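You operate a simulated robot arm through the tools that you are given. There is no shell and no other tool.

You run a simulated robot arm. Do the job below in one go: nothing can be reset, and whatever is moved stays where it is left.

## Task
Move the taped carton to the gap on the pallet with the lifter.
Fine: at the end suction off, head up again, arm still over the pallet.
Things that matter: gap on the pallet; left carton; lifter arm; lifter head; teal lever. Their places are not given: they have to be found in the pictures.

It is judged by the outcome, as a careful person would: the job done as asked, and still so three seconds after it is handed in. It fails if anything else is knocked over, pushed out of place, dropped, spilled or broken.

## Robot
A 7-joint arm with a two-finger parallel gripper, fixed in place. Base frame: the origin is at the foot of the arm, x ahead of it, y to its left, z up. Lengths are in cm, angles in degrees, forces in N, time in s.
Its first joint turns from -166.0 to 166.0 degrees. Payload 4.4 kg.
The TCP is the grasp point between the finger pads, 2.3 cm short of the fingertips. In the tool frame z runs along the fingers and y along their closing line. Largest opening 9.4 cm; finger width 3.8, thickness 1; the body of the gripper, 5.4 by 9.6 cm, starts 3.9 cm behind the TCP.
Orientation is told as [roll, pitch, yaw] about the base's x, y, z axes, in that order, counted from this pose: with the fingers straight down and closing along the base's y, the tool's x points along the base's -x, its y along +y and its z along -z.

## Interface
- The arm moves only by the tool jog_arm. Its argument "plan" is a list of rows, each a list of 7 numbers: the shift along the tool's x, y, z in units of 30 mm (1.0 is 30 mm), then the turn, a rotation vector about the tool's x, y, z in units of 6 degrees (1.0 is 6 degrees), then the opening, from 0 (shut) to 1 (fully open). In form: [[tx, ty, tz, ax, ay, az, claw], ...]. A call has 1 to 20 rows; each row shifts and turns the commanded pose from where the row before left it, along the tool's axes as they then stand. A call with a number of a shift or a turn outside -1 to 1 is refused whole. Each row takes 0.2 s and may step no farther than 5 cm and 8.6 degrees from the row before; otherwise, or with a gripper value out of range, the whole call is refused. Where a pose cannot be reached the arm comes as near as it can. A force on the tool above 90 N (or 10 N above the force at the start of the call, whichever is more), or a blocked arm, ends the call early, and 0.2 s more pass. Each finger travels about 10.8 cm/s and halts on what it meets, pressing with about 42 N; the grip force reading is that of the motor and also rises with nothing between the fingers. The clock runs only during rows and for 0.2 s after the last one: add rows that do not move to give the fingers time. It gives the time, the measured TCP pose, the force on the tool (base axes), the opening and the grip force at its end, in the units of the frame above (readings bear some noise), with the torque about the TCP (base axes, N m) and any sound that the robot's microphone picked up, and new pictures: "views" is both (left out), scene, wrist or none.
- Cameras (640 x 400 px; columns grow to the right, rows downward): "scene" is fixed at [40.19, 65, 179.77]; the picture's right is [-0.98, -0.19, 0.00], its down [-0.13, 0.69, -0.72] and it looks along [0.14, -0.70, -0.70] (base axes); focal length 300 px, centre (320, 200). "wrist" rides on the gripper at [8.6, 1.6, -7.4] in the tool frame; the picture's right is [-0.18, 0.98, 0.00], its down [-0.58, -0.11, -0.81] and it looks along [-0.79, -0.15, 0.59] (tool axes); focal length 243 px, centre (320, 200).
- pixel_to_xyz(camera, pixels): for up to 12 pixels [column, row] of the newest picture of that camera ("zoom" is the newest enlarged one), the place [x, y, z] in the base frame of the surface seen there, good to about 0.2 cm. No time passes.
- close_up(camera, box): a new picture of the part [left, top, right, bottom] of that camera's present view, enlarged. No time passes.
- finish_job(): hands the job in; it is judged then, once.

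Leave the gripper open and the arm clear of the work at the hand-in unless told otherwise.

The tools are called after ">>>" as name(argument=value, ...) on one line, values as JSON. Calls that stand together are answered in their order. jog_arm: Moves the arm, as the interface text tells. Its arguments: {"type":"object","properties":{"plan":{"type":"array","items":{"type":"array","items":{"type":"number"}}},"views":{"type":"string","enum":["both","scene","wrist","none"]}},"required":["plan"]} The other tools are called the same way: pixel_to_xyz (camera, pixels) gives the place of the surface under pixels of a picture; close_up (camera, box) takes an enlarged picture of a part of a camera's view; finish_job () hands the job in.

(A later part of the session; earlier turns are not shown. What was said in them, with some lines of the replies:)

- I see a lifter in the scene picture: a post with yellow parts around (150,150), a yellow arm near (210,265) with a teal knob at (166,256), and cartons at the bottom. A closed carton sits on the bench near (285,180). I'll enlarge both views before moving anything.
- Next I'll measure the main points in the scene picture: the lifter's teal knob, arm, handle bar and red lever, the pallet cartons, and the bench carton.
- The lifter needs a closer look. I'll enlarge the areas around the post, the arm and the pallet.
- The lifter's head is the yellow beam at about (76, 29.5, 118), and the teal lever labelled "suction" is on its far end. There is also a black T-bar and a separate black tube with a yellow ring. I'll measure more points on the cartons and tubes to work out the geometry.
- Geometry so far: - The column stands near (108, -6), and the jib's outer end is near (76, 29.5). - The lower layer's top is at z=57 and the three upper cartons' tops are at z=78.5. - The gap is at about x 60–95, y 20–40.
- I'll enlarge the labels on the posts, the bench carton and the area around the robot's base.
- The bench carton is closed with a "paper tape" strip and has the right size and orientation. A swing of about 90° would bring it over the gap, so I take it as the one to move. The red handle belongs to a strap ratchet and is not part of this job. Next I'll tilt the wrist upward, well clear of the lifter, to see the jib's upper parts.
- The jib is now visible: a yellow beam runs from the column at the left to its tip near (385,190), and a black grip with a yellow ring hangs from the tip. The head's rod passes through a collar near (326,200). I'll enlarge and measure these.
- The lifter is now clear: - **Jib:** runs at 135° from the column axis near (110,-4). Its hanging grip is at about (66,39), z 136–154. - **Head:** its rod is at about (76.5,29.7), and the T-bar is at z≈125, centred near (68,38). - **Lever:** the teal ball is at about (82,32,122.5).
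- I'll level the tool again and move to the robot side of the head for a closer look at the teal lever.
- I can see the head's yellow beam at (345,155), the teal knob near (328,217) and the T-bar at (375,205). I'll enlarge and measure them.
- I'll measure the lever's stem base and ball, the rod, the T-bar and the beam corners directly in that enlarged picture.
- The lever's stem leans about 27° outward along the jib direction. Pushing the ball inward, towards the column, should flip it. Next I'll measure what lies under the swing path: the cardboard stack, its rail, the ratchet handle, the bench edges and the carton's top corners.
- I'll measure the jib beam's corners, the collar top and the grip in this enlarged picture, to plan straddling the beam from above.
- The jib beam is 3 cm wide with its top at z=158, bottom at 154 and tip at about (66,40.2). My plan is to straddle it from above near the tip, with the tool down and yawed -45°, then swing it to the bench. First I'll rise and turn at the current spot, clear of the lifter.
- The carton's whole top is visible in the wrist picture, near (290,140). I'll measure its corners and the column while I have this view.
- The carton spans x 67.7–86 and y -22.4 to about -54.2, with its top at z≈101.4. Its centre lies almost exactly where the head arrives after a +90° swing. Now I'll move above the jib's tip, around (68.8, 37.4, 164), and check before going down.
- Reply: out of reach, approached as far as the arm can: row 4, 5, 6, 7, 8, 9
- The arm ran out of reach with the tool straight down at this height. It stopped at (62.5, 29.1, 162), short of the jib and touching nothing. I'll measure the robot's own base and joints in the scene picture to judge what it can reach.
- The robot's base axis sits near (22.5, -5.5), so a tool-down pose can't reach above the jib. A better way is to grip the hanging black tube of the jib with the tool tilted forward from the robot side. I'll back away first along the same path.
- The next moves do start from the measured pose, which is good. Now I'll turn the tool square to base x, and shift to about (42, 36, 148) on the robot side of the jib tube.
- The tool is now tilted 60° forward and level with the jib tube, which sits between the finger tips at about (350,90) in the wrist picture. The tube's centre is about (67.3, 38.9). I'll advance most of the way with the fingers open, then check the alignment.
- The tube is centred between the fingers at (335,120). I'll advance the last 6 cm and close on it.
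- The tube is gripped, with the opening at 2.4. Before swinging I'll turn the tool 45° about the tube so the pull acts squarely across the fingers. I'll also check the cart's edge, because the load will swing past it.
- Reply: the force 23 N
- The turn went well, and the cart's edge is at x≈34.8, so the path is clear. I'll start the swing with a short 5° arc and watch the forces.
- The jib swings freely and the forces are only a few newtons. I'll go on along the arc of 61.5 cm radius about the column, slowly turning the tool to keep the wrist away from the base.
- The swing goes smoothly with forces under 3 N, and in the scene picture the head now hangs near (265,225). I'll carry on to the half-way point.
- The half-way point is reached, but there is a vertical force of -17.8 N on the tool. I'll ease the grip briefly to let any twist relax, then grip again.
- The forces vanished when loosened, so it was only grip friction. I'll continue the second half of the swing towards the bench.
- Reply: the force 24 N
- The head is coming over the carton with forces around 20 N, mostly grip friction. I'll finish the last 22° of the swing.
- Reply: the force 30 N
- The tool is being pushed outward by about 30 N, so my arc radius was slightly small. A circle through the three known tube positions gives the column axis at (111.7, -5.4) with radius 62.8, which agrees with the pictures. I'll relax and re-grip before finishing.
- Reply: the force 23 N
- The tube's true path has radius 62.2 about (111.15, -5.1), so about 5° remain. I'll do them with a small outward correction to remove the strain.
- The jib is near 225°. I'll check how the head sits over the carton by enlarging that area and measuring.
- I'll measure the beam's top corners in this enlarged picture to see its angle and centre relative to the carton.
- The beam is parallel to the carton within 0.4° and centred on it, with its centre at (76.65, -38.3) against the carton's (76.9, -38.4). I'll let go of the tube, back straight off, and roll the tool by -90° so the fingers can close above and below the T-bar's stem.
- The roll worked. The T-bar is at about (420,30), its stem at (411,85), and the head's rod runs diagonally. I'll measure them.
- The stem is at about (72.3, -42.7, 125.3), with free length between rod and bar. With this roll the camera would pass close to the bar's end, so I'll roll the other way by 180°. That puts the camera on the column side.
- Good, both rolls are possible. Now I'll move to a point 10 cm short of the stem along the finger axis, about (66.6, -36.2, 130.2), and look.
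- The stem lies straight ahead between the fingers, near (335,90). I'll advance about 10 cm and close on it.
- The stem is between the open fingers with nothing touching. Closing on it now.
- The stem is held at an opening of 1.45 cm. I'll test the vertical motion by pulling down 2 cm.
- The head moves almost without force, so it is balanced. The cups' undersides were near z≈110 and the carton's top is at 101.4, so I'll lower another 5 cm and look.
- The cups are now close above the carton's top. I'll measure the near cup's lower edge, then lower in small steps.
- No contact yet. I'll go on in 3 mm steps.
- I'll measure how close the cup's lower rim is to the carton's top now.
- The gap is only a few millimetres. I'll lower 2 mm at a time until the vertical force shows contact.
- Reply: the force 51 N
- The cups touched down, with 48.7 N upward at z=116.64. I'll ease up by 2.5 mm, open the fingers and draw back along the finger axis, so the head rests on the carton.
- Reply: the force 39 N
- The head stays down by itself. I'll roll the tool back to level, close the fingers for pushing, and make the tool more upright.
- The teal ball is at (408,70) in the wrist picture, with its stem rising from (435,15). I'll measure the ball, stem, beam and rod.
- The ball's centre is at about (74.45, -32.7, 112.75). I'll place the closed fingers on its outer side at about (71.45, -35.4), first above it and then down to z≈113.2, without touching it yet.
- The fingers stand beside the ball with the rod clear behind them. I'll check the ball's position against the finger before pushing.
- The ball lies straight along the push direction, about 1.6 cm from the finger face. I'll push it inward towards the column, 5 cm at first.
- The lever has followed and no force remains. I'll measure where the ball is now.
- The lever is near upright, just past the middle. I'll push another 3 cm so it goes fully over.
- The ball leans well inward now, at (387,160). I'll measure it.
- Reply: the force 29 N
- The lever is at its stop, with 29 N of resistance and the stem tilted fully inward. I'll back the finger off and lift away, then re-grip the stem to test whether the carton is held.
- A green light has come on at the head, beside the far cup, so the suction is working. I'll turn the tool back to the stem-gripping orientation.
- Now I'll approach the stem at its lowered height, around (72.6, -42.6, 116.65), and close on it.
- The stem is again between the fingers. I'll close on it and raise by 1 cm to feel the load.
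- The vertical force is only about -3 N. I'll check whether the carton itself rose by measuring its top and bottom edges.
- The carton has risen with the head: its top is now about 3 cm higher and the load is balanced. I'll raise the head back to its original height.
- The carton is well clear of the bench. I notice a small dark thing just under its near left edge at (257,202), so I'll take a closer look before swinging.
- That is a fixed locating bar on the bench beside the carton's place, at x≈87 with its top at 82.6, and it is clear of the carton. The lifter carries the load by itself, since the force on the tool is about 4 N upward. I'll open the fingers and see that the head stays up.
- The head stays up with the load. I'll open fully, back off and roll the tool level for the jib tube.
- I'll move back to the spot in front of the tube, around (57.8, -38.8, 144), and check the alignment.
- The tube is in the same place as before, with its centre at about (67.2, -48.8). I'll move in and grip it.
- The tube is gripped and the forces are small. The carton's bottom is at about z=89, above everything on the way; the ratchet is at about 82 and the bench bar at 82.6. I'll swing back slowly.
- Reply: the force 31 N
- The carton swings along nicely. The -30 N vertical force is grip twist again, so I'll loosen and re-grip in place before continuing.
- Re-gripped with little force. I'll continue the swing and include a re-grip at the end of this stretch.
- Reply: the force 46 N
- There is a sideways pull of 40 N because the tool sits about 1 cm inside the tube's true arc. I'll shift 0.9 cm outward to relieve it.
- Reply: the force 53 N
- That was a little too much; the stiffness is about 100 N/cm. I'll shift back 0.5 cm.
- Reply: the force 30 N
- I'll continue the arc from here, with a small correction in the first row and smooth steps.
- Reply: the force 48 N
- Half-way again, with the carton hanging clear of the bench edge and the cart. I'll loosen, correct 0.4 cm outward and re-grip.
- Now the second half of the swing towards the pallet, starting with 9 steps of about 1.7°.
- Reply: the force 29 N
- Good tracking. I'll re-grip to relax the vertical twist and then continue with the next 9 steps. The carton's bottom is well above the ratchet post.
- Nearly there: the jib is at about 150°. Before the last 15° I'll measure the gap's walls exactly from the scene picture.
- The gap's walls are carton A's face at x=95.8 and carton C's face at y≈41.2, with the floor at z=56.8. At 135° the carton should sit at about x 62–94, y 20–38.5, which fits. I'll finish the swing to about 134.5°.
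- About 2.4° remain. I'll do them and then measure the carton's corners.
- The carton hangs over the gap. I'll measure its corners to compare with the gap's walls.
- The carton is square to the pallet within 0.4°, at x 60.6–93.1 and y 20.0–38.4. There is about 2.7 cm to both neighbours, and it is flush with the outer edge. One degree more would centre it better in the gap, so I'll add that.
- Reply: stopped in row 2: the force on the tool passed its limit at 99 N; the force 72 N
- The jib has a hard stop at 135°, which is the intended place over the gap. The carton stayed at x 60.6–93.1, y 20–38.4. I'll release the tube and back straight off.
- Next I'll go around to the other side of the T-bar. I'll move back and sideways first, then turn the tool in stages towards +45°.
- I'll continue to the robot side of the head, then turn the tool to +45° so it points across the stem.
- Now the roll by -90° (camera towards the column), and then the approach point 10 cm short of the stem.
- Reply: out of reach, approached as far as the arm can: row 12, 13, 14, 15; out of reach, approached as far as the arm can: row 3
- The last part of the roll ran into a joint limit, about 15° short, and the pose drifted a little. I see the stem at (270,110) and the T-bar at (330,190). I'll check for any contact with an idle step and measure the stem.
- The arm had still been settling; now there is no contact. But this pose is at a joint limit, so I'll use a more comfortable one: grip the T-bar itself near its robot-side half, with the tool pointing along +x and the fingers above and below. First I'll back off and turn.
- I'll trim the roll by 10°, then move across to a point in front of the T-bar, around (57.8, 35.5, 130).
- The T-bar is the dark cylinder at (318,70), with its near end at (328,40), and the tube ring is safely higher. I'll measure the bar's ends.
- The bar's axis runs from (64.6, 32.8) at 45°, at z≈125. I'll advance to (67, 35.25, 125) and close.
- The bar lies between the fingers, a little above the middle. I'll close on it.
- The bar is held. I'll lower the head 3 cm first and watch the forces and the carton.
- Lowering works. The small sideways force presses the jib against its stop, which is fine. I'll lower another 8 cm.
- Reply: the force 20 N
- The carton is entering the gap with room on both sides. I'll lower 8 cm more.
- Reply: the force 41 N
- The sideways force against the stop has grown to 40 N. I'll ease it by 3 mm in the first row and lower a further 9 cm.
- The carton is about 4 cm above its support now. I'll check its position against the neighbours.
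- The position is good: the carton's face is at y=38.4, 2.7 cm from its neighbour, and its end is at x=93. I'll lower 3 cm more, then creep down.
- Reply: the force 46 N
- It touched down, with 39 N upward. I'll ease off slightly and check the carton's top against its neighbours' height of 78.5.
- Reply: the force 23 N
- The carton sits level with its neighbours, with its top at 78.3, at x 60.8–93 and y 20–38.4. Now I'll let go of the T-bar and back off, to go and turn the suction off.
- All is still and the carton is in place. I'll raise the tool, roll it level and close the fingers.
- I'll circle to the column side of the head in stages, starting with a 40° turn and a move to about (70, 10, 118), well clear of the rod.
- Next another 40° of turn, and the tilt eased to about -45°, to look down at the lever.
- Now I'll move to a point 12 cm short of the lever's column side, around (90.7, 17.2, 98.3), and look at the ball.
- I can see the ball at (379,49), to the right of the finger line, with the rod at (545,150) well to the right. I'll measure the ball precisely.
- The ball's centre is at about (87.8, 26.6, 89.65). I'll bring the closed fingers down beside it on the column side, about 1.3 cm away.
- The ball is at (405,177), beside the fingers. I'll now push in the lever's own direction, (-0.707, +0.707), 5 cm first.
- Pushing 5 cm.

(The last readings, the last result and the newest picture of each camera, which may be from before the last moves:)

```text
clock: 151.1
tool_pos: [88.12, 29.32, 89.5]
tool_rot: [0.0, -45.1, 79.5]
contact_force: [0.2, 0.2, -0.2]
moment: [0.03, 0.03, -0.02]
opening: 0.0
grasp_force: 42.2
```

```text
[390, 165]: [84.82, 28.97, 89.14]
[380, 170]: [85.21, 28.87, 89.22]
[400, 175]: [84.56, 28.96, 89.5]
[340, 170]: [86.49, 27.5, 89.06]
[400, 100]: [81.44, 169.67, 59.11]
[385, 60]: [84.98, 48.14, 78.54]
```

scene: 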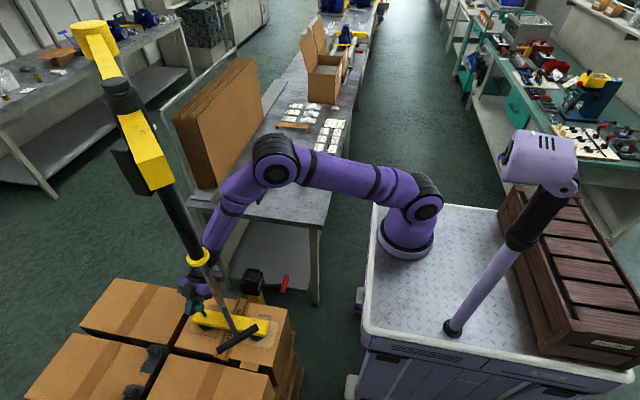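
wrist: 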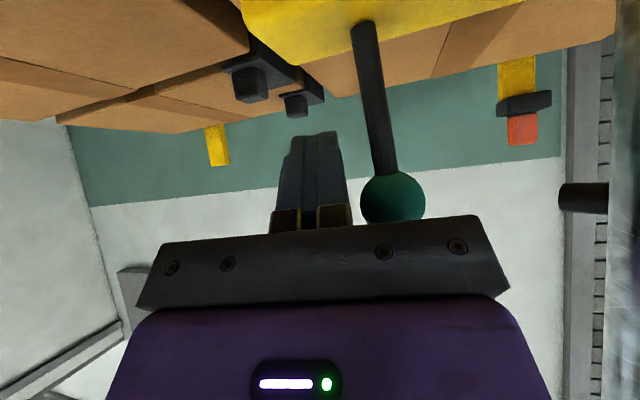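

The lever is about upright now and follows freely. I'll push 3 cm more.

>>> jog_arm(plan=[[-0.1335, 0.2747, 0.1335, 0, 0, 0, 0], [-0.1335, 0.2747, 0.1335, 0, 0, 0, 0], [-0.1335, 0.2747, 0.1335, 0, 0, 0, 0]], views="both")

>>> close_up(camera="scene", box=[150, 250, 290, 370])

```text
clock: 151.9
tool_pos: [85.92, 31.65, 89.57]
tool_rot: [-0.1, -45.1, 79.6]
contact_force: [0.0, 0.5, 0.5]
moment: [0.0, 0.02, 0.01]
opening: 0.0
grasp_force: 42.3
```

scene: 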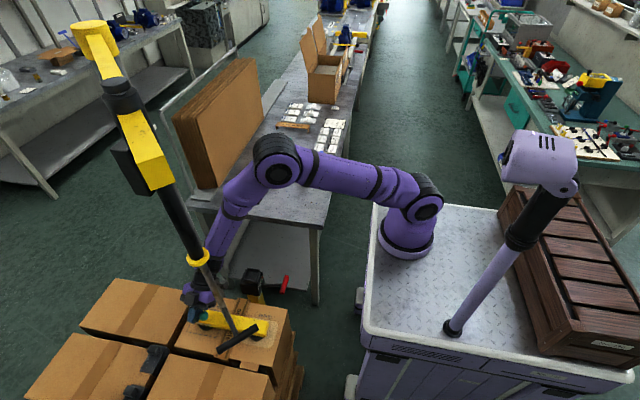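
wrist: 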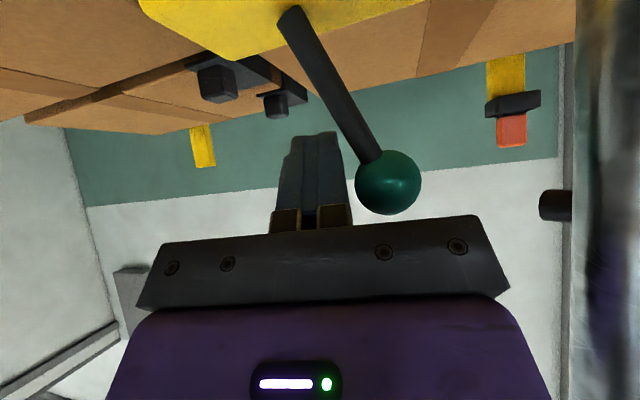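

```text
3.33 times, centred on (220, 310) of scene
```

zoom: 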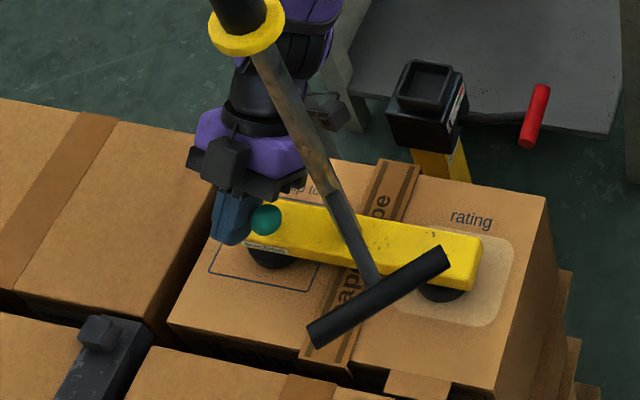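

The lever leans outward now. I'll push one more centimetre to reach its stop.

>>> jog_arm(plan=[[-0.1335, 0.2747, 0.1335, 0, 0, 0, 0]], views="wrist")

>>> pixel_to_xyz(camera="wrist", pixels=[[385, 180], [330, 90], [300, 40], [340, 170]])

```text
clock: 152.3
tool_pos: [85.54, 32.11, 89.59]
tool_rot: [-0.1, -44.9, 79.6]
contact_force: [9.3, -7.9, -0.4]
moment: [0.03, 0.04, 0.22]
opening: 0.03
grasp_force: 42.3
```

wrist: 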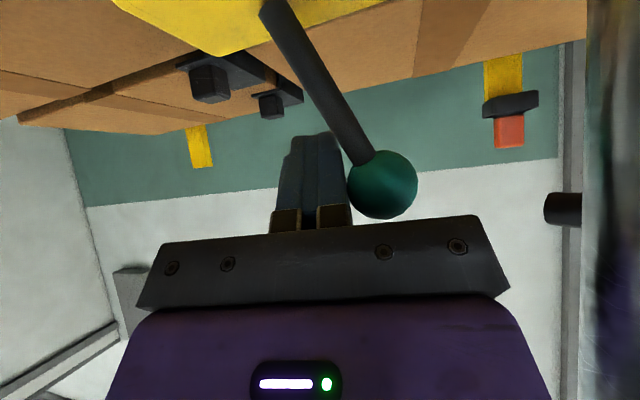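

```text
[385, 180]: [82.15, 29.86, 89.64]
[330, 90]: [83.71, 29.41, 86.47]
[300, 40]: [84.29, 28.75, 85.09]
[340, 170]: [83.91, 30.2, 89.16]
```

The finger is at the stop with 12 N. I'll add 4 mm to seat the lever firmly, then back off and check the light.

>>> jog_arm(plan=[[-0.053, 0.11, 0.053, 0, 0, 0, 0], [0, 0, 0, 0, 0, 0, 0]], views="none")

>>> jog_arm(plan=[[0.1335, -0.3, -0.1335, 0, 0, 0, 0], [0.1335, -0.3, -0.1335, 0, 0, 0, 0], [0.1335, -0.3, -0.1335, 0, 0, 0, 0], [0, 0, -0.8, 0, 0, 0, 0], [0, 0, -0.9, 0, 0, 0, 0], [0, 0, -0.9, 0, 0, 0, 0], [0, 0, -0.9, 0, 0, 0, 0], [0, 0, -0.9, 0, 0, 0, 0]], views="both")

>>> close_up(camera="scene", box=[150, 250, 290, 370])

```text
clock: 152.9
tool_pos: [84.98, 32.78, 89.68]
tool_rot: [0.1, -45.0, 79.7]
contact_force: [4.4, -2.3, 1.1]
moment: [0.01, 0.03, 0.2]
opening: 0.0
grasp_force: 41.4
```

```text
clock: 154.7
tool_pos: [85.71, 21.28, 98.78]
tool_rot: [0.1, -45.0, 79.6]
contact_force: [0.4, 0.8, -0.4]
moment: [0.0, 0.02, -0.01]
opening: 0.02
grasp_force: 41.7
```

scene: 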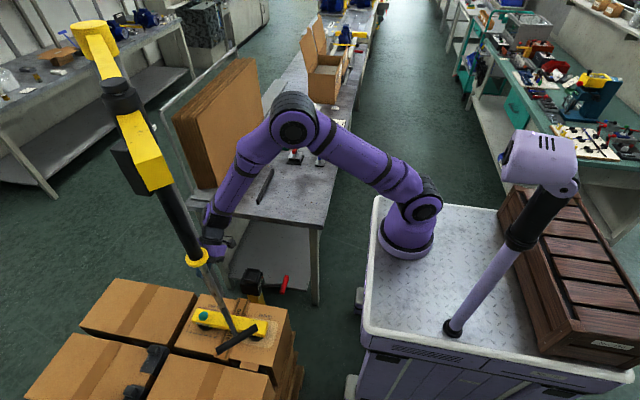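
wrist: 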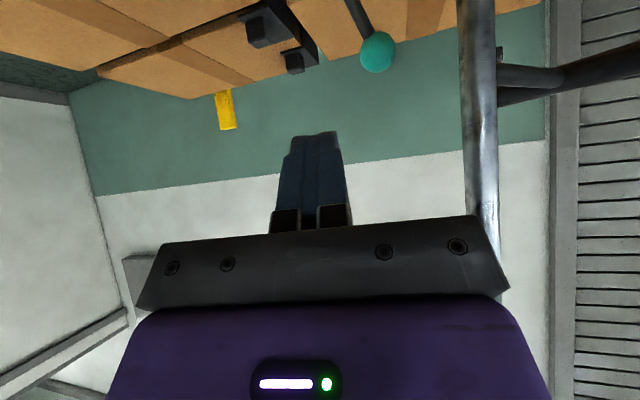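

```text
3.33 times, centred on (220, 310) of scene
```

zoom: 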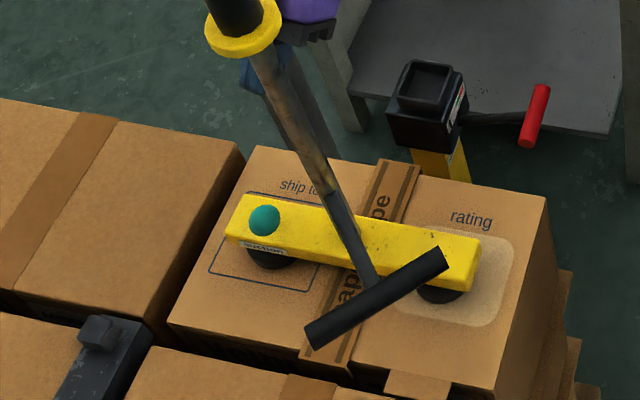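

The lever leans outward again, as at the start. I'll measure the ball and stem to confirm it is fully over, and look for the indicator light.

>>> pixel_to_xyz(camera="zoom", pixels=[[264, 220], [264, 210], [245, 205], [470, 250], [385, 255]])

>>> pixel_to_xyz(camera="wrist", pixels=[[377, 53], [362, 20], [352, 5]])

>>> close_up(camera="scene", box=[190, 290, 285, 360])

```text
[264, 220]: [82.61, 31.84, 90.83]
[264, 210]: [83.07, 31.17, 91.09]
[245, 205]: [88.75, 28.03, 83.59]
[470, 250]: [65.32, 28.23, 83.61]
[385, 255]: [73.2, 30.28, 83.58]
```

```text
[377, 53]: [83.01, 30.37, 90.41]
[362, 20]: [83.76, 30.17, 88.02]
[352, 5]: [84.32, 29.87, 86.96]
```

```text
5.71 times, centred on (238, 325) of scene
```

zoom: 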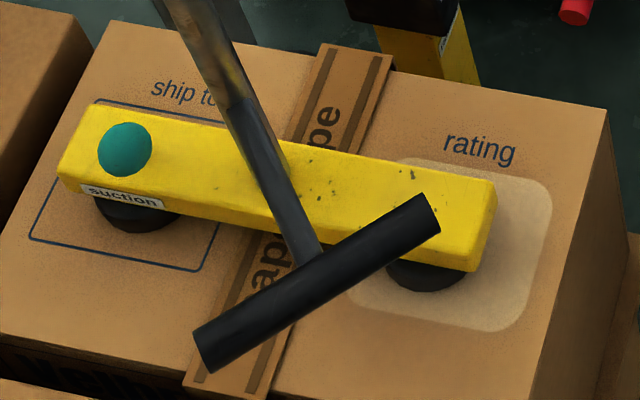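

The ball is back to its original off position within 3–4 mm. For the lift I'll return to the T-bar from the robot side. First I'll retreat by the same way I came.

>>> jog_arm(plan=[[-0.149, 0.549, -0.971, 0, 0, 0, 0], [-0.149, 0.549, -0.971, 0, 0, 0, 0], [-0.149, 0.549, -0.971, 0, 0, 0, 0], [-0.149, 0.549, -0.971, 0, 0, 0, 0], [-0.149, 0.549, -0.971, 0, 0, 0, 0], [-0.149, 0.549, -0.971, 0, 0, 0, 0], [-0.149, 0.549, -0.971, 0, 0, 0, 0], [-0.149, 0.549, -0.971, 0, 0, 0, 0], [0, 0, 0, 0, -1, 0, 0], [0, 0, 0, 0, -1, 0, 0], [0, 0, 0, 0, -0.58, 0, 0]], views="none")

>>> jog_arm(plan=[[0, 0, 0, 0.827, 0, 0.472, 0], [0, 0, 0, 0.827, 0, 0.472, 0], [0, 0, 0, 0.827, 0, 0.472, 0], [0, 0, 0, 0.827, 0, 0.472, 0], [0, 0, 0, 0.827, 0, 0.472, 0], [0, 0, 0, 0.827, 0, 0.472, 0], [0, 0, 0, 0.827, 0, 0.472, 0], [-0.135, 0.947, 0.102, 0, 0, 0, 0], [-0.135, 0.947, 0.102, 0, 0, 0, 0], [-0.135, 0.947, 0.102, 0, 0, 0, 0], [-0.135, 0.947, 0.102, 0, 0, 0, 0], [-0.135, 0.947, 0.102, 0, 0, 0, 0], [-0.135, 0.947, 0.102, 0, 0, 0, 0], [-0.135, 0.947, 0.102, 0, 0, 0, 0], [-0.135, 0.947, 0.102, 0, 0, 0, 0], [-0.135, 0.947, 0.102, 0, 0, 0, 0], [-0.135, 0.947, 0.102, 0, 0, 0, 0]], views="both")

```text
clock: 157.1
tool_pos: [70.13, 9.9, 118.11]
tool_rot: [-0.1, -60.7, 79.5]
contact_force: [-0.2, -0.2, 0.7]
moment: [-0.01, -0.01, -0.02]
opening: 0.0
grasp_force: 42.1
```

```text
clock: 160.7
tool_pos: [55.6, 34.86, 120.11]
tool_rot: [0.2, -60.5, 39.4]
contact_force: [0.0, -0.3, -0.6]
moment: [0.02, 0.01, 0.03]
opening: 0.02
grasp_force: 41.6
```

scene: 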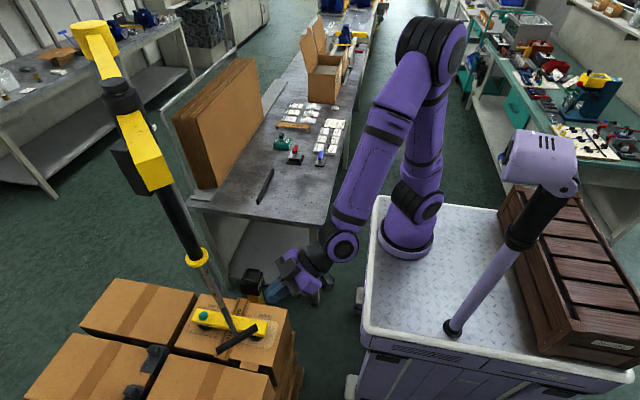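
wrist: 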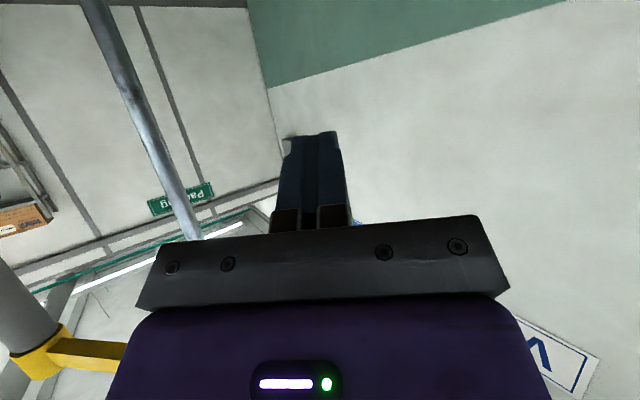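

Turning to face +x, then rolling +90° this time so the camera looks at the beam's light side.

>>> jog_arm(plan=[[0, 0, 0, 0.81, 0, 0.462, 0], [0, 0, 0, 0.81, 0, 0.462, 0], [0, 0, 0, 0.81, 0, 0.462, 0], [0, 0, 0, 0.81, 0, 0.462, 0], [0, 0, 0, 0.81, 0, 0.462, 0], [0, 0, 0, 0.81, 0, 0.462, 0], [0, 0, 0, 0.81, 0, 0.462, 0]], views="none")

>>> jog_arm(plan=[[0, 0, 0, 0, 0, 1, 0.5], [0, 0, 0, 0, 0, 1, 1], [0, 0, 0, 0, 0, 1, 1], [0, 0, 0, 0, 0, 1, 1], [0, 0, 0, 0, 0, 1, 1], [0, 0, 0, 0, 0, 1, 1], [0, 0, 0, 0, 0, 1, 1], [0, 0, 0, 0, 0, 1, 1], [0, 0, 0, 0, 0, 1, 1], [0, 0, 0, 0, 0, 1, 1], [0, 0, 0, 0, 0, 1, 1], [0, 0, 0, 0, 0, 1, 1], [0, 0, 0, 0, 0, 1, 1], [0, 0, 0, 0, 0, 1, 1], [0, 0, 0, 0, 0, 1, 1]], views="both")

```text
clock: 162.3
tool_pos: [55.71, 34.91, 120.22]
tool_rot: [0.3, -60.3, 0.1]
contact_force: [-0.2, -0.5, -0.7]
moment: [0.01, 0.0, 0.01]
opening: 0.0
grasp_force: 41.9
```

```text
clock: 165.5
tool_pos: [55.72, 34.96, 120.13]
tool_rot: [60.4, 0.2, -89.6]
contact_force: [0.9, -0.6, 0.0]
moment: [-0.01, 0.0, 0.03]
opening: 9.41
grasp_force: 0.1
```

scene: 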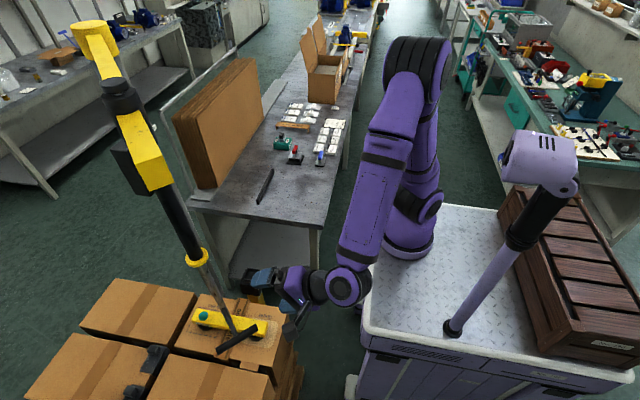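
wrist: 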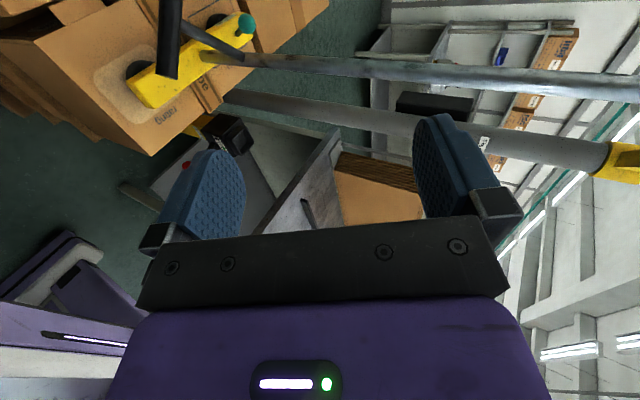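

The beam is visible at the top left of the wrist picture. I'll zoom in there to look for the light.

>>> close_up(camera="wrist", box=[80, 0, 280, 150])

>>> pixel_to_xyz(camera="wrist", pixels=[[168, 70], [172, 20], [170, 45], [205, 38], [140, 68]])

```text
2.67 times, centred on (180, 75) of wrist
```

zoom: 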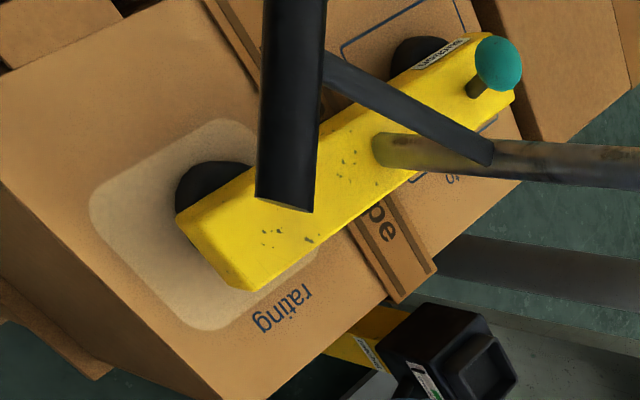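

```text
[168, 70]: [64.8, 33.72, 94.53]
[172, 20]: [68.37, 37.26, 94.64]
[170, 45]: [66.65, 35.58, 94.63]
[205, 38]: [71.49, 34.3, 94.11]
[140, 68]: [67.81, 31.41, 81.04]
```

No green light can be seen now. I'll go down in front of the T-bar, at its lowered height of z≈93.4.

>>> jog_arm(plan=[[0.018, -0.7375, 0.582, 0, 0, 0, 1], [0.018, -0.7375, 0.582, 0, 0, 0, 1], [0.018, -0.7375, 0.582, 0, 0, 0, 1], [0.018, -0.7375, 0.582, 0, 0, 0, 1], [0.018, -0.7375, 0.582, 0, 0, 0, 1], [0.018, -0.7375, 0.582, 0, 0, 0, 1], [0.018, -0.7375, 0.582, 0, 0, 0, 1], [0.018, -0.7375, 0.582, 0, 0, 0, 1]], views="both")

>>> close_up(camera="wrist", box=[150, 0, 420, 180])

```text
clock: 167.3
tool_pos: [59.27, 35.14, 97.86]
tool_rot: [60.4, 0.2, -89.7]
contact_force: [-0.4, 0.5, 1.0]
moment: [0.0, -0.01, -0.01]
opening: 9.4
grasp_force: 0.1
```

scene: 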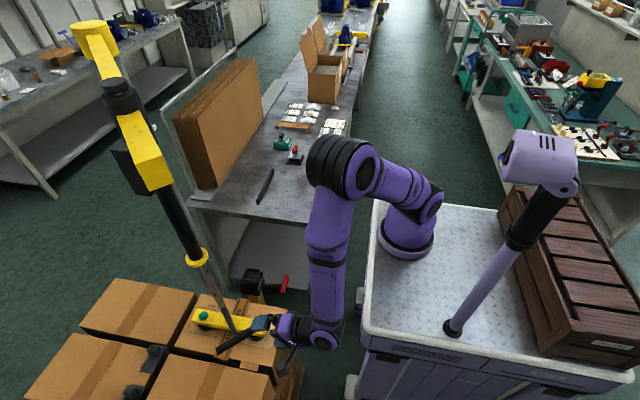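
wrist: 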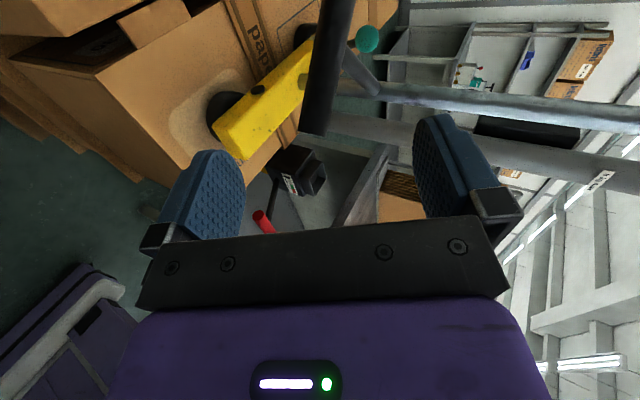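

```text
2.22 times, centred on (285, 90) of wrist
```

zoom: 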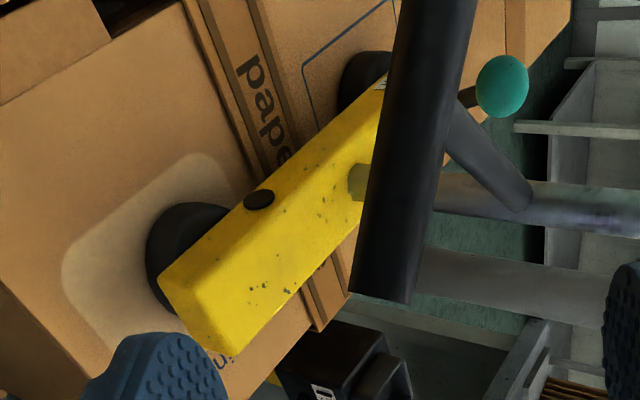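

The indicator, the round lens on the beam's side at (258,199) in the enlargement, is dark, so the suction is off. I'll advance onto the T-bar and grip it.

>>> jog_arm(plan=[[0.02, -0.01, 0.737, 0, 0, 0, 1], [0.02, -0.01, 0.737, 0, 0, 0, 1], [0.02, -0.01, 0.737, 0, 0, 0, 1], [0.02, -0.01, 0.737, 0, 0, 0, 1], [0, 0, 0, 0, 0, 0, 1]], views="both")

```text
clock: 168.5
tool_pos: [66.8, 35.84, 93.3]
tool_rot: [60.4, 0.1, -89.6]
contact_force: [0.1, -0.6, 0.4]
moment: [0.01, 0.01, 0.0]
opening: 9.38
grasp_force: 0.0
```

scene: 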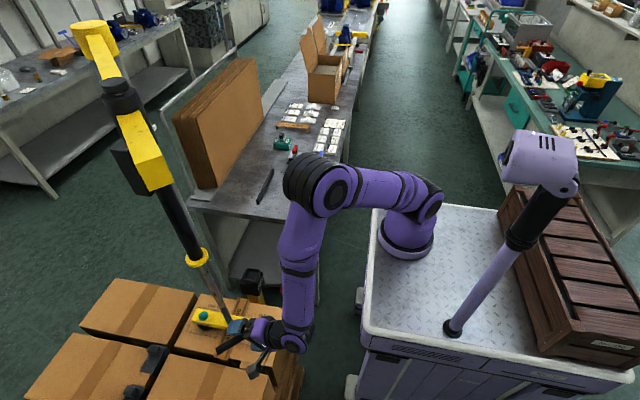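
wrist: 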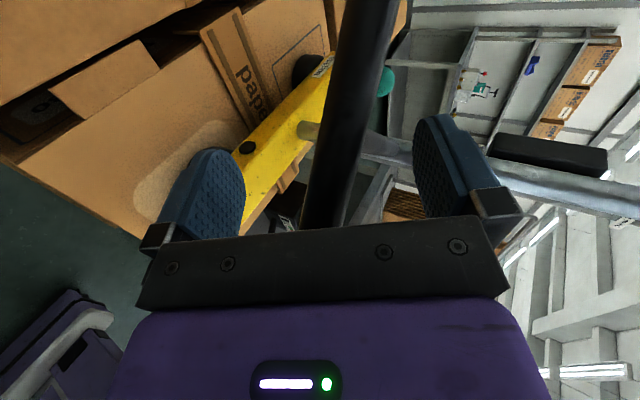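

The bar is between the fingers. I'll close and raise by 1 cm, then check that the carton stays.

>>> jog_arm(plan=[[0, 0, 0, 0, 0, 0, 0.6], [0, 0, 0, 0, 0, 0, 0], [0, 0, 0, 0, 0, 0, 0], [0, 0, 0, 0, 0, 0, 0], [0, 0.145, -0.0825, 0, 0, 0, 0], [0, 0.145, -0.0825, 0, 0, 0, 0], [0, 0, 0, 0, 0, 0, 0]], views="both")

>>> close_up(camera="scene", box=[150, 260, 310, 380])

>>> pixel_to_xyz(camera="scene", pixels=[[180, 340], [205, 340], [255, 362], [203, 316], [225, 318]])

```text
clock: 170.1
tool_pos: [66.76, 35.46, 94.2]
tool_rot: [60.2, 0.1, -89.9]
contact_force: [14.4, -19.2, -5.1]
moment: [1.47, -1.31, -2.65]
opening: 4.25
grasp_force: 45.3
```

scene: 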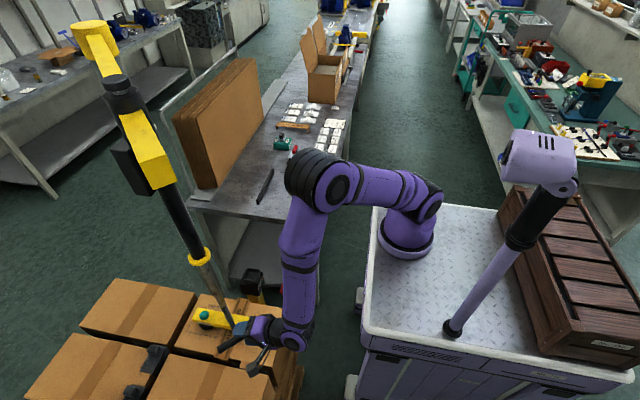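
wrist: 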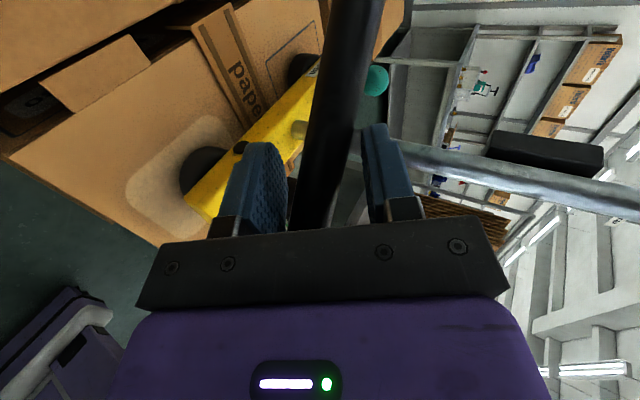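

```text
3.33 times, centred on (230, 320) of scene
```

zoom: 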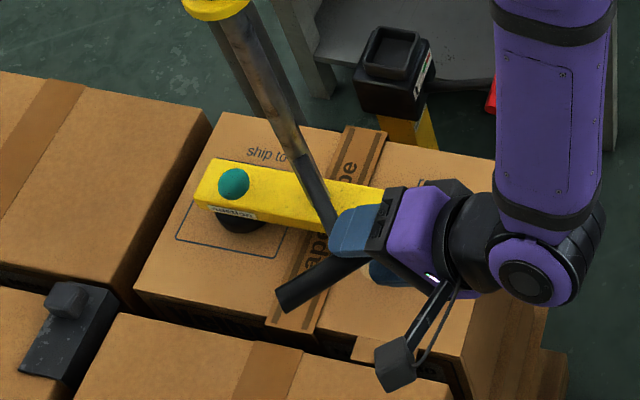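

```text
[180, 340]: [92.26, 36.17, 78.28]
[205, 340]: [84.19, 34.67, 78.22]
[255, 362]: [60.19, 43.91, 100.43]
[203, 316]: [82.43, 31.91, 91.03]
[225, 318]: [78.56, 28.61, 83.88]
```

The carton's top stays at 78.3. I'll raise another 3 cm and check again that the cups part from the carton.

>>> jog_arm(plan=[[0, 0.2, -0.1138, 0, 0, 0, 0], [0, 0.29, -0.165, 0, 0, 0, 0], [0, 0.29, -0.165, 0, 0, 0, 0], [0, 0.1, -0.057, 0, 0, 0, 0], [0, 0, 0, 0, 0, 0, 0]], views="both")

>>> close_up(camera="scene", box=[150, 260, 310, 380])

>>> pixel_to_xyz(camera="scene", pixels=[[180, 340], [205, 340], [200, 335], [225, 315]])

```text
clock: 171.3
tool_pos: [66.73, 35.61, 97.46]
tool_rot: [60.4, 0.1, -89.6]
contact_force: [17.8, -18.1, -2.0]
moment: [1.7, -1.78, -1.37]
opening: 4.2
grasp_force: 45.3
```

scene: 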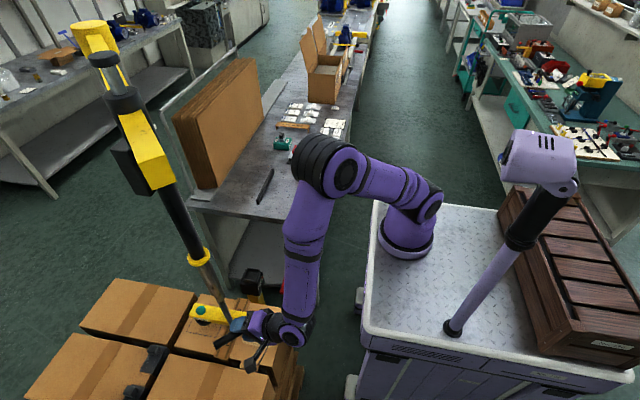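
wrist: 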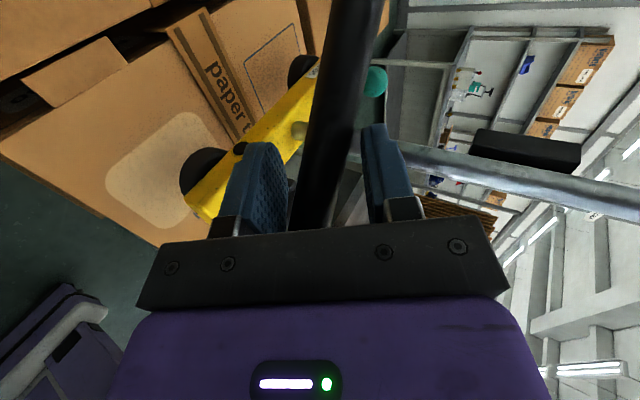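

```text
3.33 times, centred on (230, 320) of scene
```

zoom: 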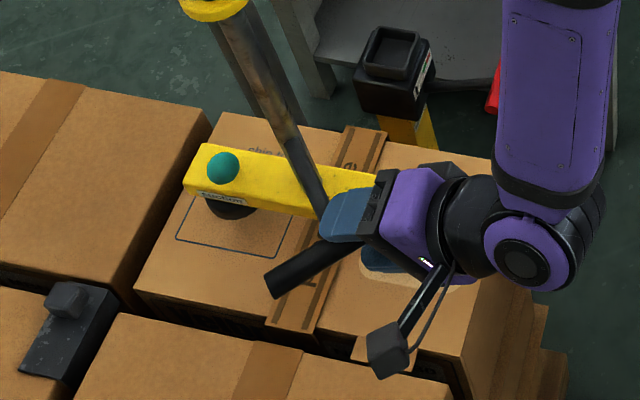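

```text
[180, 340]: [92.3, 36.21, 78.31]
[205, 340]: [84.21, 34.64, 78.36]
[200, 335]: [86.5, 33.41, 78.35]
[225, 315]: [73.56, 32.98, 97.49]
```

The head has come away and the carton stays put. I'll raise the head in stages back to its original height.

>>> jog_arm(plan=[[-0.047, 0.023, 0.041, 0, 0, 0, 0], [0, 0.29, -0.165, 0, 0, 0, 0], [0, 0.29, -0.165, 0, 0, 0, 0], [0, 0.29, -0.165, 0, 0, 0, 0], [0, 0.29, -0.165, 0, 0, 0, 0], [0, 0.29, -0.165, 0, 0, 0, 0], [0, 0.29, -0.165, 0, 0, 0, 0], [0, 0.29, -0.165, 0, 0, 0, 0], [0, 0.29, -0.165, 0, 0, 0, 0], [0, 0.29, -0.165, 0, 0, 0, 0], [0, 0.29, -0.165, 0, 0, 0, 0], [0, 0, 0, 0, 0, 0, 0]], views="scene")

>>> jog_arm(plan=[[0, 0.29, -0.165, 0, 0, 0, 0], [0, 0.29, -0.165, 0, 0, 0, 0], [0, 0.29, -0.165, 0, 0, 0, 0], [0, 0.29, -0.165, 0, 0, 0, 0], [0, 0.29, -0.165, 0, 0, 0, 0], [0, 0.29, -0.165, 0, 0, 0, 0], [0, 0.29, -0.165, 0, 0, 0, 0], [0, 0.29, -0.165, 0, 0, 0, 0], [0, 0.29, -0.165, 0, 0, 0, 0], [0, 0.29, -0.165, 0, 0, 0, 0], [0, 0, 0, 0, 0, 0, 0]], views="both")

```text
clock: 173.9
tool_pos: [66.73, 35.64, 107.43]
tool_rot: [60.4, 0.3, -89.5]
contact_force: [-4.2, 4.3, -1.1]
moment: [1.8, -2.13, -0.18]
opening: 4.19
grasp_force: 45.5
```

scene: 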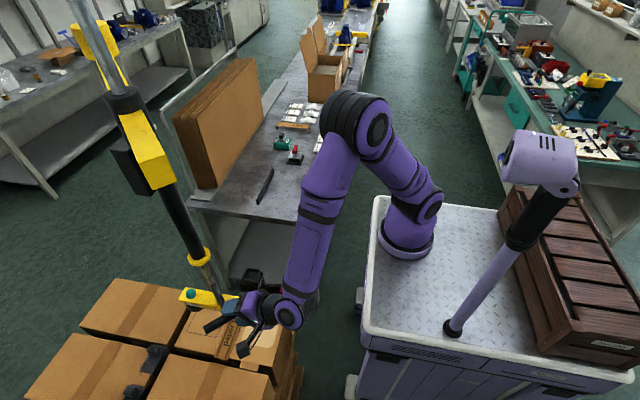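

```text
clock: 176.3
tool_pos: [66.7, 35.64, 117.6]
tool_rot: [60.4, 0.2, -89.5]
contact_force: [-17.8, 14.4, -2.5]
moment: [1.83, -1.5, -1.59]
opening: 4.19
grasp_force: 45.5
```

scene: 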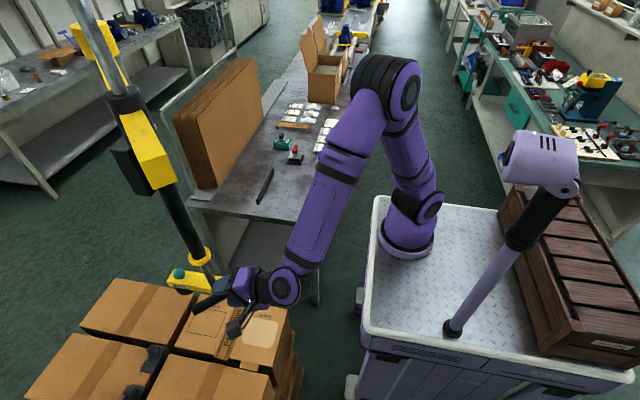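
wrist: 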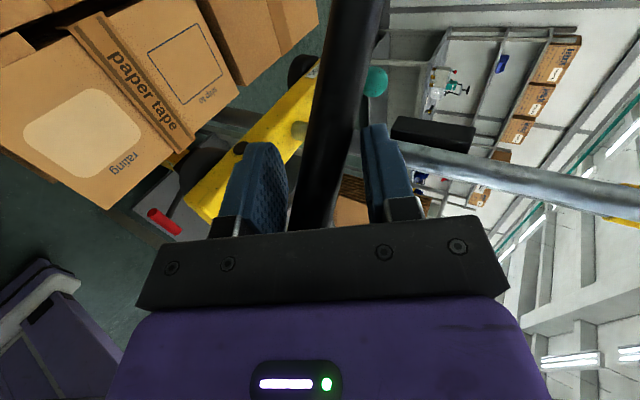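

7.5 cm to go. I'll raise 7 cm and then finish in small steps in case there is an upper stop.

>>> jog_arm(plan=[[0, 0.29, -0.165, 0, 0, 0, 0], [0, 0.29, -0.165, 0, 0, 0, 0], [0, 0.29, -0.165, 0, 0, 0, 0], [0, 0.29, -0.165, 0, 0, 0, 0], [0, 0.29, -0.165, 0, 0, 0, 0], [0, 0.29, -0.165, 0, 0, 0, 0], [0, 0.29, -0.165, 0, 0, 0, 0], [0, 0, 0, 0, 0, 0, 0]], views="none")

>>> jog_arm(plan=[[0, 0.087, -0.0495, 0, 0, 0, 0], [0, 0.087, -0.0495, 0, 0, 0, 0], [0, 0, 0, 0, 0, 0, 0]], views="both")

>>> pixel_to_xyz(camera="scene", pixels=[[167, 257], [180, 270], [200, 300], [190, 290]])

```text
clock: 178.1
tool_pos: [66.54, 35.5, 124.48]
tool_rot: [60.4, 0.2, -89.6]
contact_force: [-17.0, 12.2, -6.2]
moment: [1.66, -1.1, -2.59]
opening: 4.22
grasp_force: 45.2
```

```text
clock: 178.9
tool_pos: [66.58, 35.49, 125.1]
tool_rot: [60.4, 0.3, -89.6]
contact_force: [-16.1, 11.6, -4.7]
moment: [1.7, -1.37, -2.15]
opening: 4.21
grasp_force: 44.9
```

scene: 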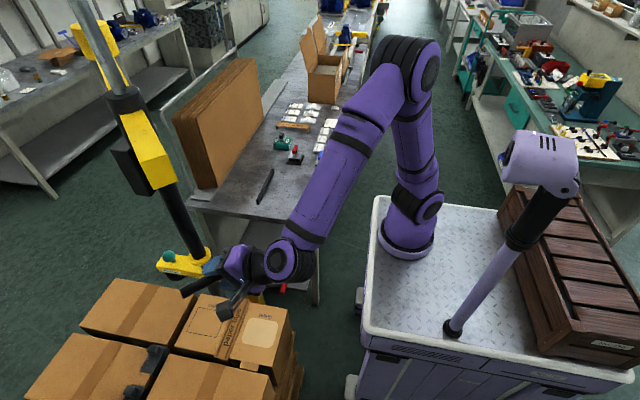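
wrist: 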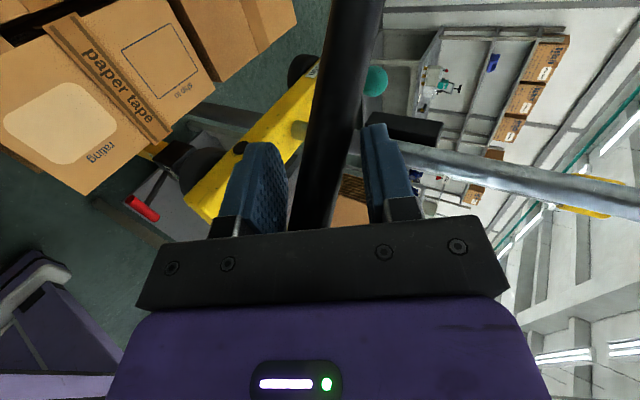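

```text
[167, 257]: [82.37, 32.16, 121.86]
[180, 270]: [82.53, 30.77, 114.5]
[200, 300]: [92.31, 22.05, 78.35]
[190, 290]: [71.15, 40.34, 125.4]
```

The ball reads 121.9 against 122.6 at the start, so about 0.7 cm is missing. I'll raise a little more in small steps.

>>> jog_arm(plan=[[0, 0.087, -0.0495, 0, 0, 0, 0], [0, 0.087, -0.0495, 0, 0, 0, 0], [0, 0.087, -0.0495, 0, 0, 0, 0], [0, 0, 0, 0, 0, 0, 0]], views="scene")

>>> close_up(camera="scene", box=[145, 235, 265, 310])

>>> pixel_to_xyz(camera="scene", pixels=[[166, 256], [180, 268], [183, 292]])

```text
clock: 179.9
tool_pos: [66.71, 35.62, 125.79]
tool_rot: [60.3, 0.1, -89.6]
contact_force: [-11.6, 10.3, -20.4]
moment: [2.21, -2.18, -0.93]
opening: 4.23
grasp_force: 44.9
```

scene: 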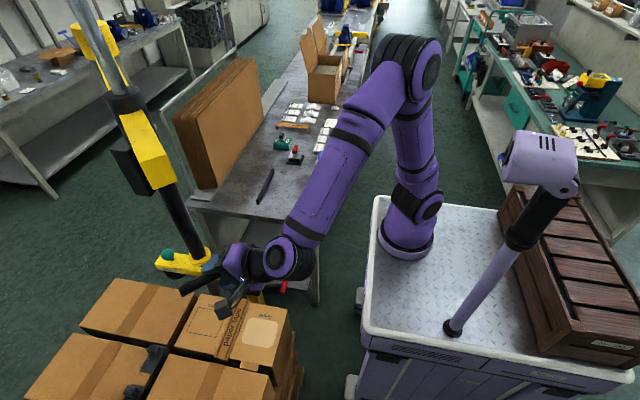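

```text
5.33 times, centred on (205, 272) of scene
```

zoom: 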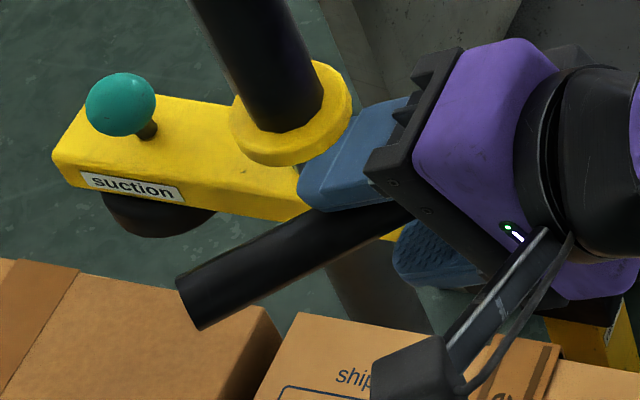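

```text
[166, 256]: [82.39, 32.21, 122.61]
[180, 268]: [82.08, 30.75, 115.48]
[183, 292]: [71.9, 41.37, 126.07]
```

The ball is at (82.39, 32.21, 122.61), exactly its starting place, and the head is against its top stop. I'll open the fingers and back away.

>>> jog_arm(plan=[[0, -0.02, 0.011, 0, 0, 0, 0], [0, 0, 0, 0, 0, 0, 0.6], [0, 0, 0, 0, 0, 0, 1], [0, 0, 0, 0, 0, 0, 1], [0, 0, -0.7, 0, 0, 0, 1], [0, 0, -0.9, 0, 0, 0, 1], [0, 0, -0.9, 0, 0, 0, 1], [0, 0, -0.9, 0, 0, 0, 1], [0, 0, -0.9, 0, 0, 0, 1], [0, 0, -0.9, 0, 0, 0, 1]], views="both")

>>> pixel_to_xyz(camera="scene", pixels=[[166, 256], [180, 268], [183, 292], [150, 150]])

```text
clock: 182.1
tool_pos: [53.37, 35.35, 133.47]
tool_rot: [60.3, 0.1, -89.6]
contact_force: [0.8, -0.1, -1.1]
moment: [-0.01, 0.02, -0.03]
opening: 9.4
grasp_force: 0.1
```

scene: 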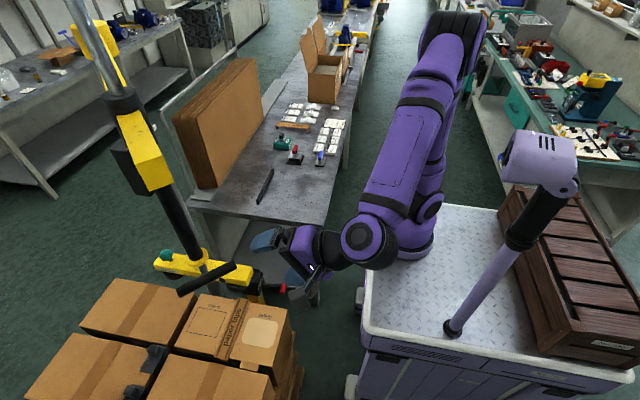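
wrist: 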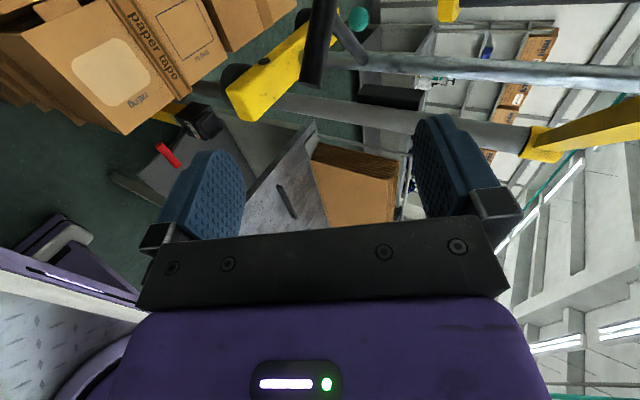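

```text
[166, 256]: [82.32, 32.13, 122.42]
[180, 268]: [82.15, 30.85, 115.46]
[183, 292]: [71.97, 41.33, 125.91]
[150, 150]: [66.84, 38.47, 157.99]
```

The head stays at its height and the jib is at its stop over the pallet. I'll roll the tool level, move the arm well clear, and check that everything stays.

>>> jog_arm(plan=[[0, 0, -0.5, 0, 0, -1, 1], [0, 0, -0.5, 0, 0, -1, 1], [0, 0, -0.5, 0, 0, -1, 1], [0, 0, 0, 0, 0, -1, 1], [0, 0, 0, 0, 0, -1, 1], [0, 0, 0, 0, 0, -1, 1], [0, 0, 0, 0, 0, -1, 1], [0, 0, 0, 0, 0, -1, 1], [0, 0, 0, 0, 0, -1, 1], [0, 0, 0, 0, 0, -1, 1], [0, 0, 0, 0, 0, -1, 1], [0, 0, 0, 0, 0, -1, 1], [0, 0, 0, 0, 0, -1, 1], [0, 0, 0, 0, 0, -1, 1], [0, 0, 0, 0, 0, -1, 1]], views="none")

>>> jog_arm(plan=[[0, 0, 0, 0, 1, 0, 1], [0, 0, 0, 0, 1, 0, 1], [0, 0, 0, 0, 1, 0, 1], [0, 0, 0, 0, 1, 0, 1], [0, 0, 0, 0, 1, 0, 1], [0, 0, -0.8, 0, 0, 0, 1], [0, 0, -0.8, 0, 0, 0, 1], [0, 0, -0.8, 0, 0, 0, 1], [0, 0, -0.8, 0, 0, 0, 1], [0, 0, 0, 0, 0, 0, 1], [0, 0, 0, 0, 0, 0, 1]], views="both")

>>> close_up(camera="scene", box=[20, 230, 320, 400])

>>> pixel_to_xyz(camera="scene", pixels=[[166, 256], [180, 268], [150, 150], [176, 345], [289, 310], [272, 372], [205, 298], [230, 355], [100, 300], [60, 360], [200, 370], [240, 345]])

```text
clock: 185.3
tool_pos: [49.28, 35.31, 135.69]
tool_rot: [0.2, -60.4, 0.5]
contact_force: [0.2, 0.1, -0.4]
moment: [-0.03, 0.02, 0.0]
opening: 9.4
grasp_force: 0.0
```

```text
clock: 187.7
tool_pos: [44.4, 35.27, 144.05]
tool_rot: [0.2, -30.4, 0.3]
contact_force: [-0.3, -0.1, -0.7]
moment: [-0.02, 0.0, 0.01]
opening: 9.38
grasp_force: 0.0
```

scene: 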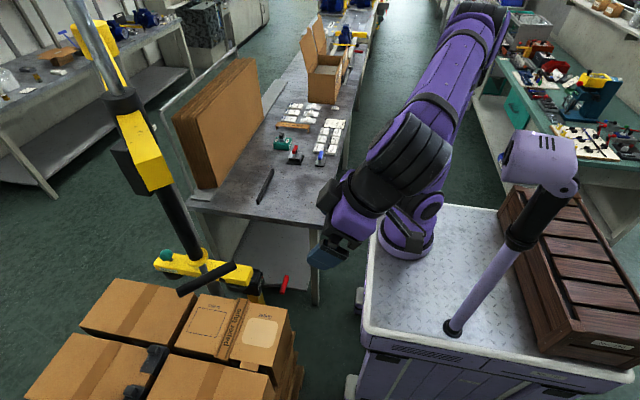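
wrist: 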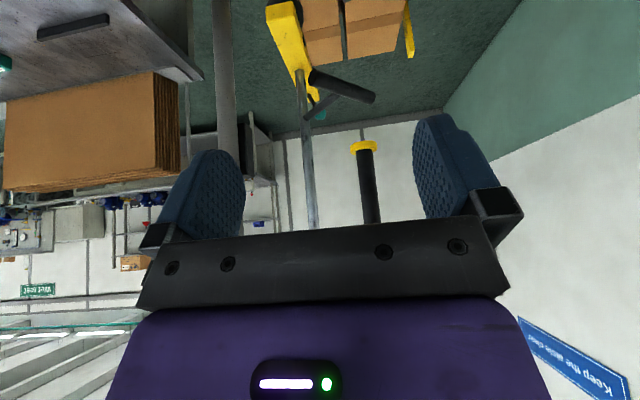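

```text
2.13 times, centred on (170, 315) of scene
```

zoom: 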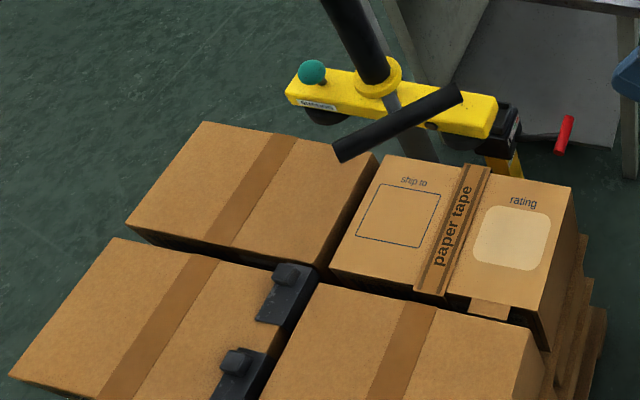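

```text
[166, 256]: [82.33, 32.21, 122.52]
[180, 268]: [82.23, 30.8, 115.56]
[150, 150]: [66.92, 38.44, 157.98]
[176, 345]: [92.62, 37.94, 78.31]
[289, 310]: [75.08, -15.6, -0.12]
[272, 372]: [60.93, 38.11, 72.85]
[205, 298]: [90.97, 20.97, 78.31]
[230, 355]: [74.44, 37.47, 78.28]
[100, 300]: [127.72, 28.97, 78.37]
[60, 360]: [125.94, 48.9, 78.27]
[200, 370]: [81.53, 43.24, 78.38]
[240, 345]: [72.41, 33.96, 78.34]
```

Final check:
- **Carton:** sits in the gap level with its neighbours, top at 78.3, and the other cartons have not moved.
- **Lever and light:** the teal lever is back in its off position and the light is dark.
- **Head and jib:** the head is fully up, with the ball at z≈122.5 and steady over 5 s. The jib is over the pallet at its stop.
- **Robot:** the gripper is open and the arm is clear.

I'm handing the job in.

>>> finish_job()

```text
The job is handed in.
```

The taped carton from the bench is now in the gap on the pallet, and I've handed the job in.

- **Carton:** It sits flat in the gap, its top level with the three cartons around it. There is about 2.7 cm to each neighbour, and it is flush with the pallet's outer edges.
- **Suction:** The teal lever is back in its off position and the light on the head is dark. When I raised the head, the carton stayed where it was.
- **Head and lifter arm:** The head is fully up again at its starting height, and it did not sink over about 5 seconds of watching. The lifter arm is over the pallet, against its stop.
- **Surroundings:** I saw nothing knocked over or pushed out of place.
- **Robot:** The gripper is open and the robot arm is clear of the lifter.

The list named a "left carton". I took that to be the closed carton on the bench with the paper tape strip.
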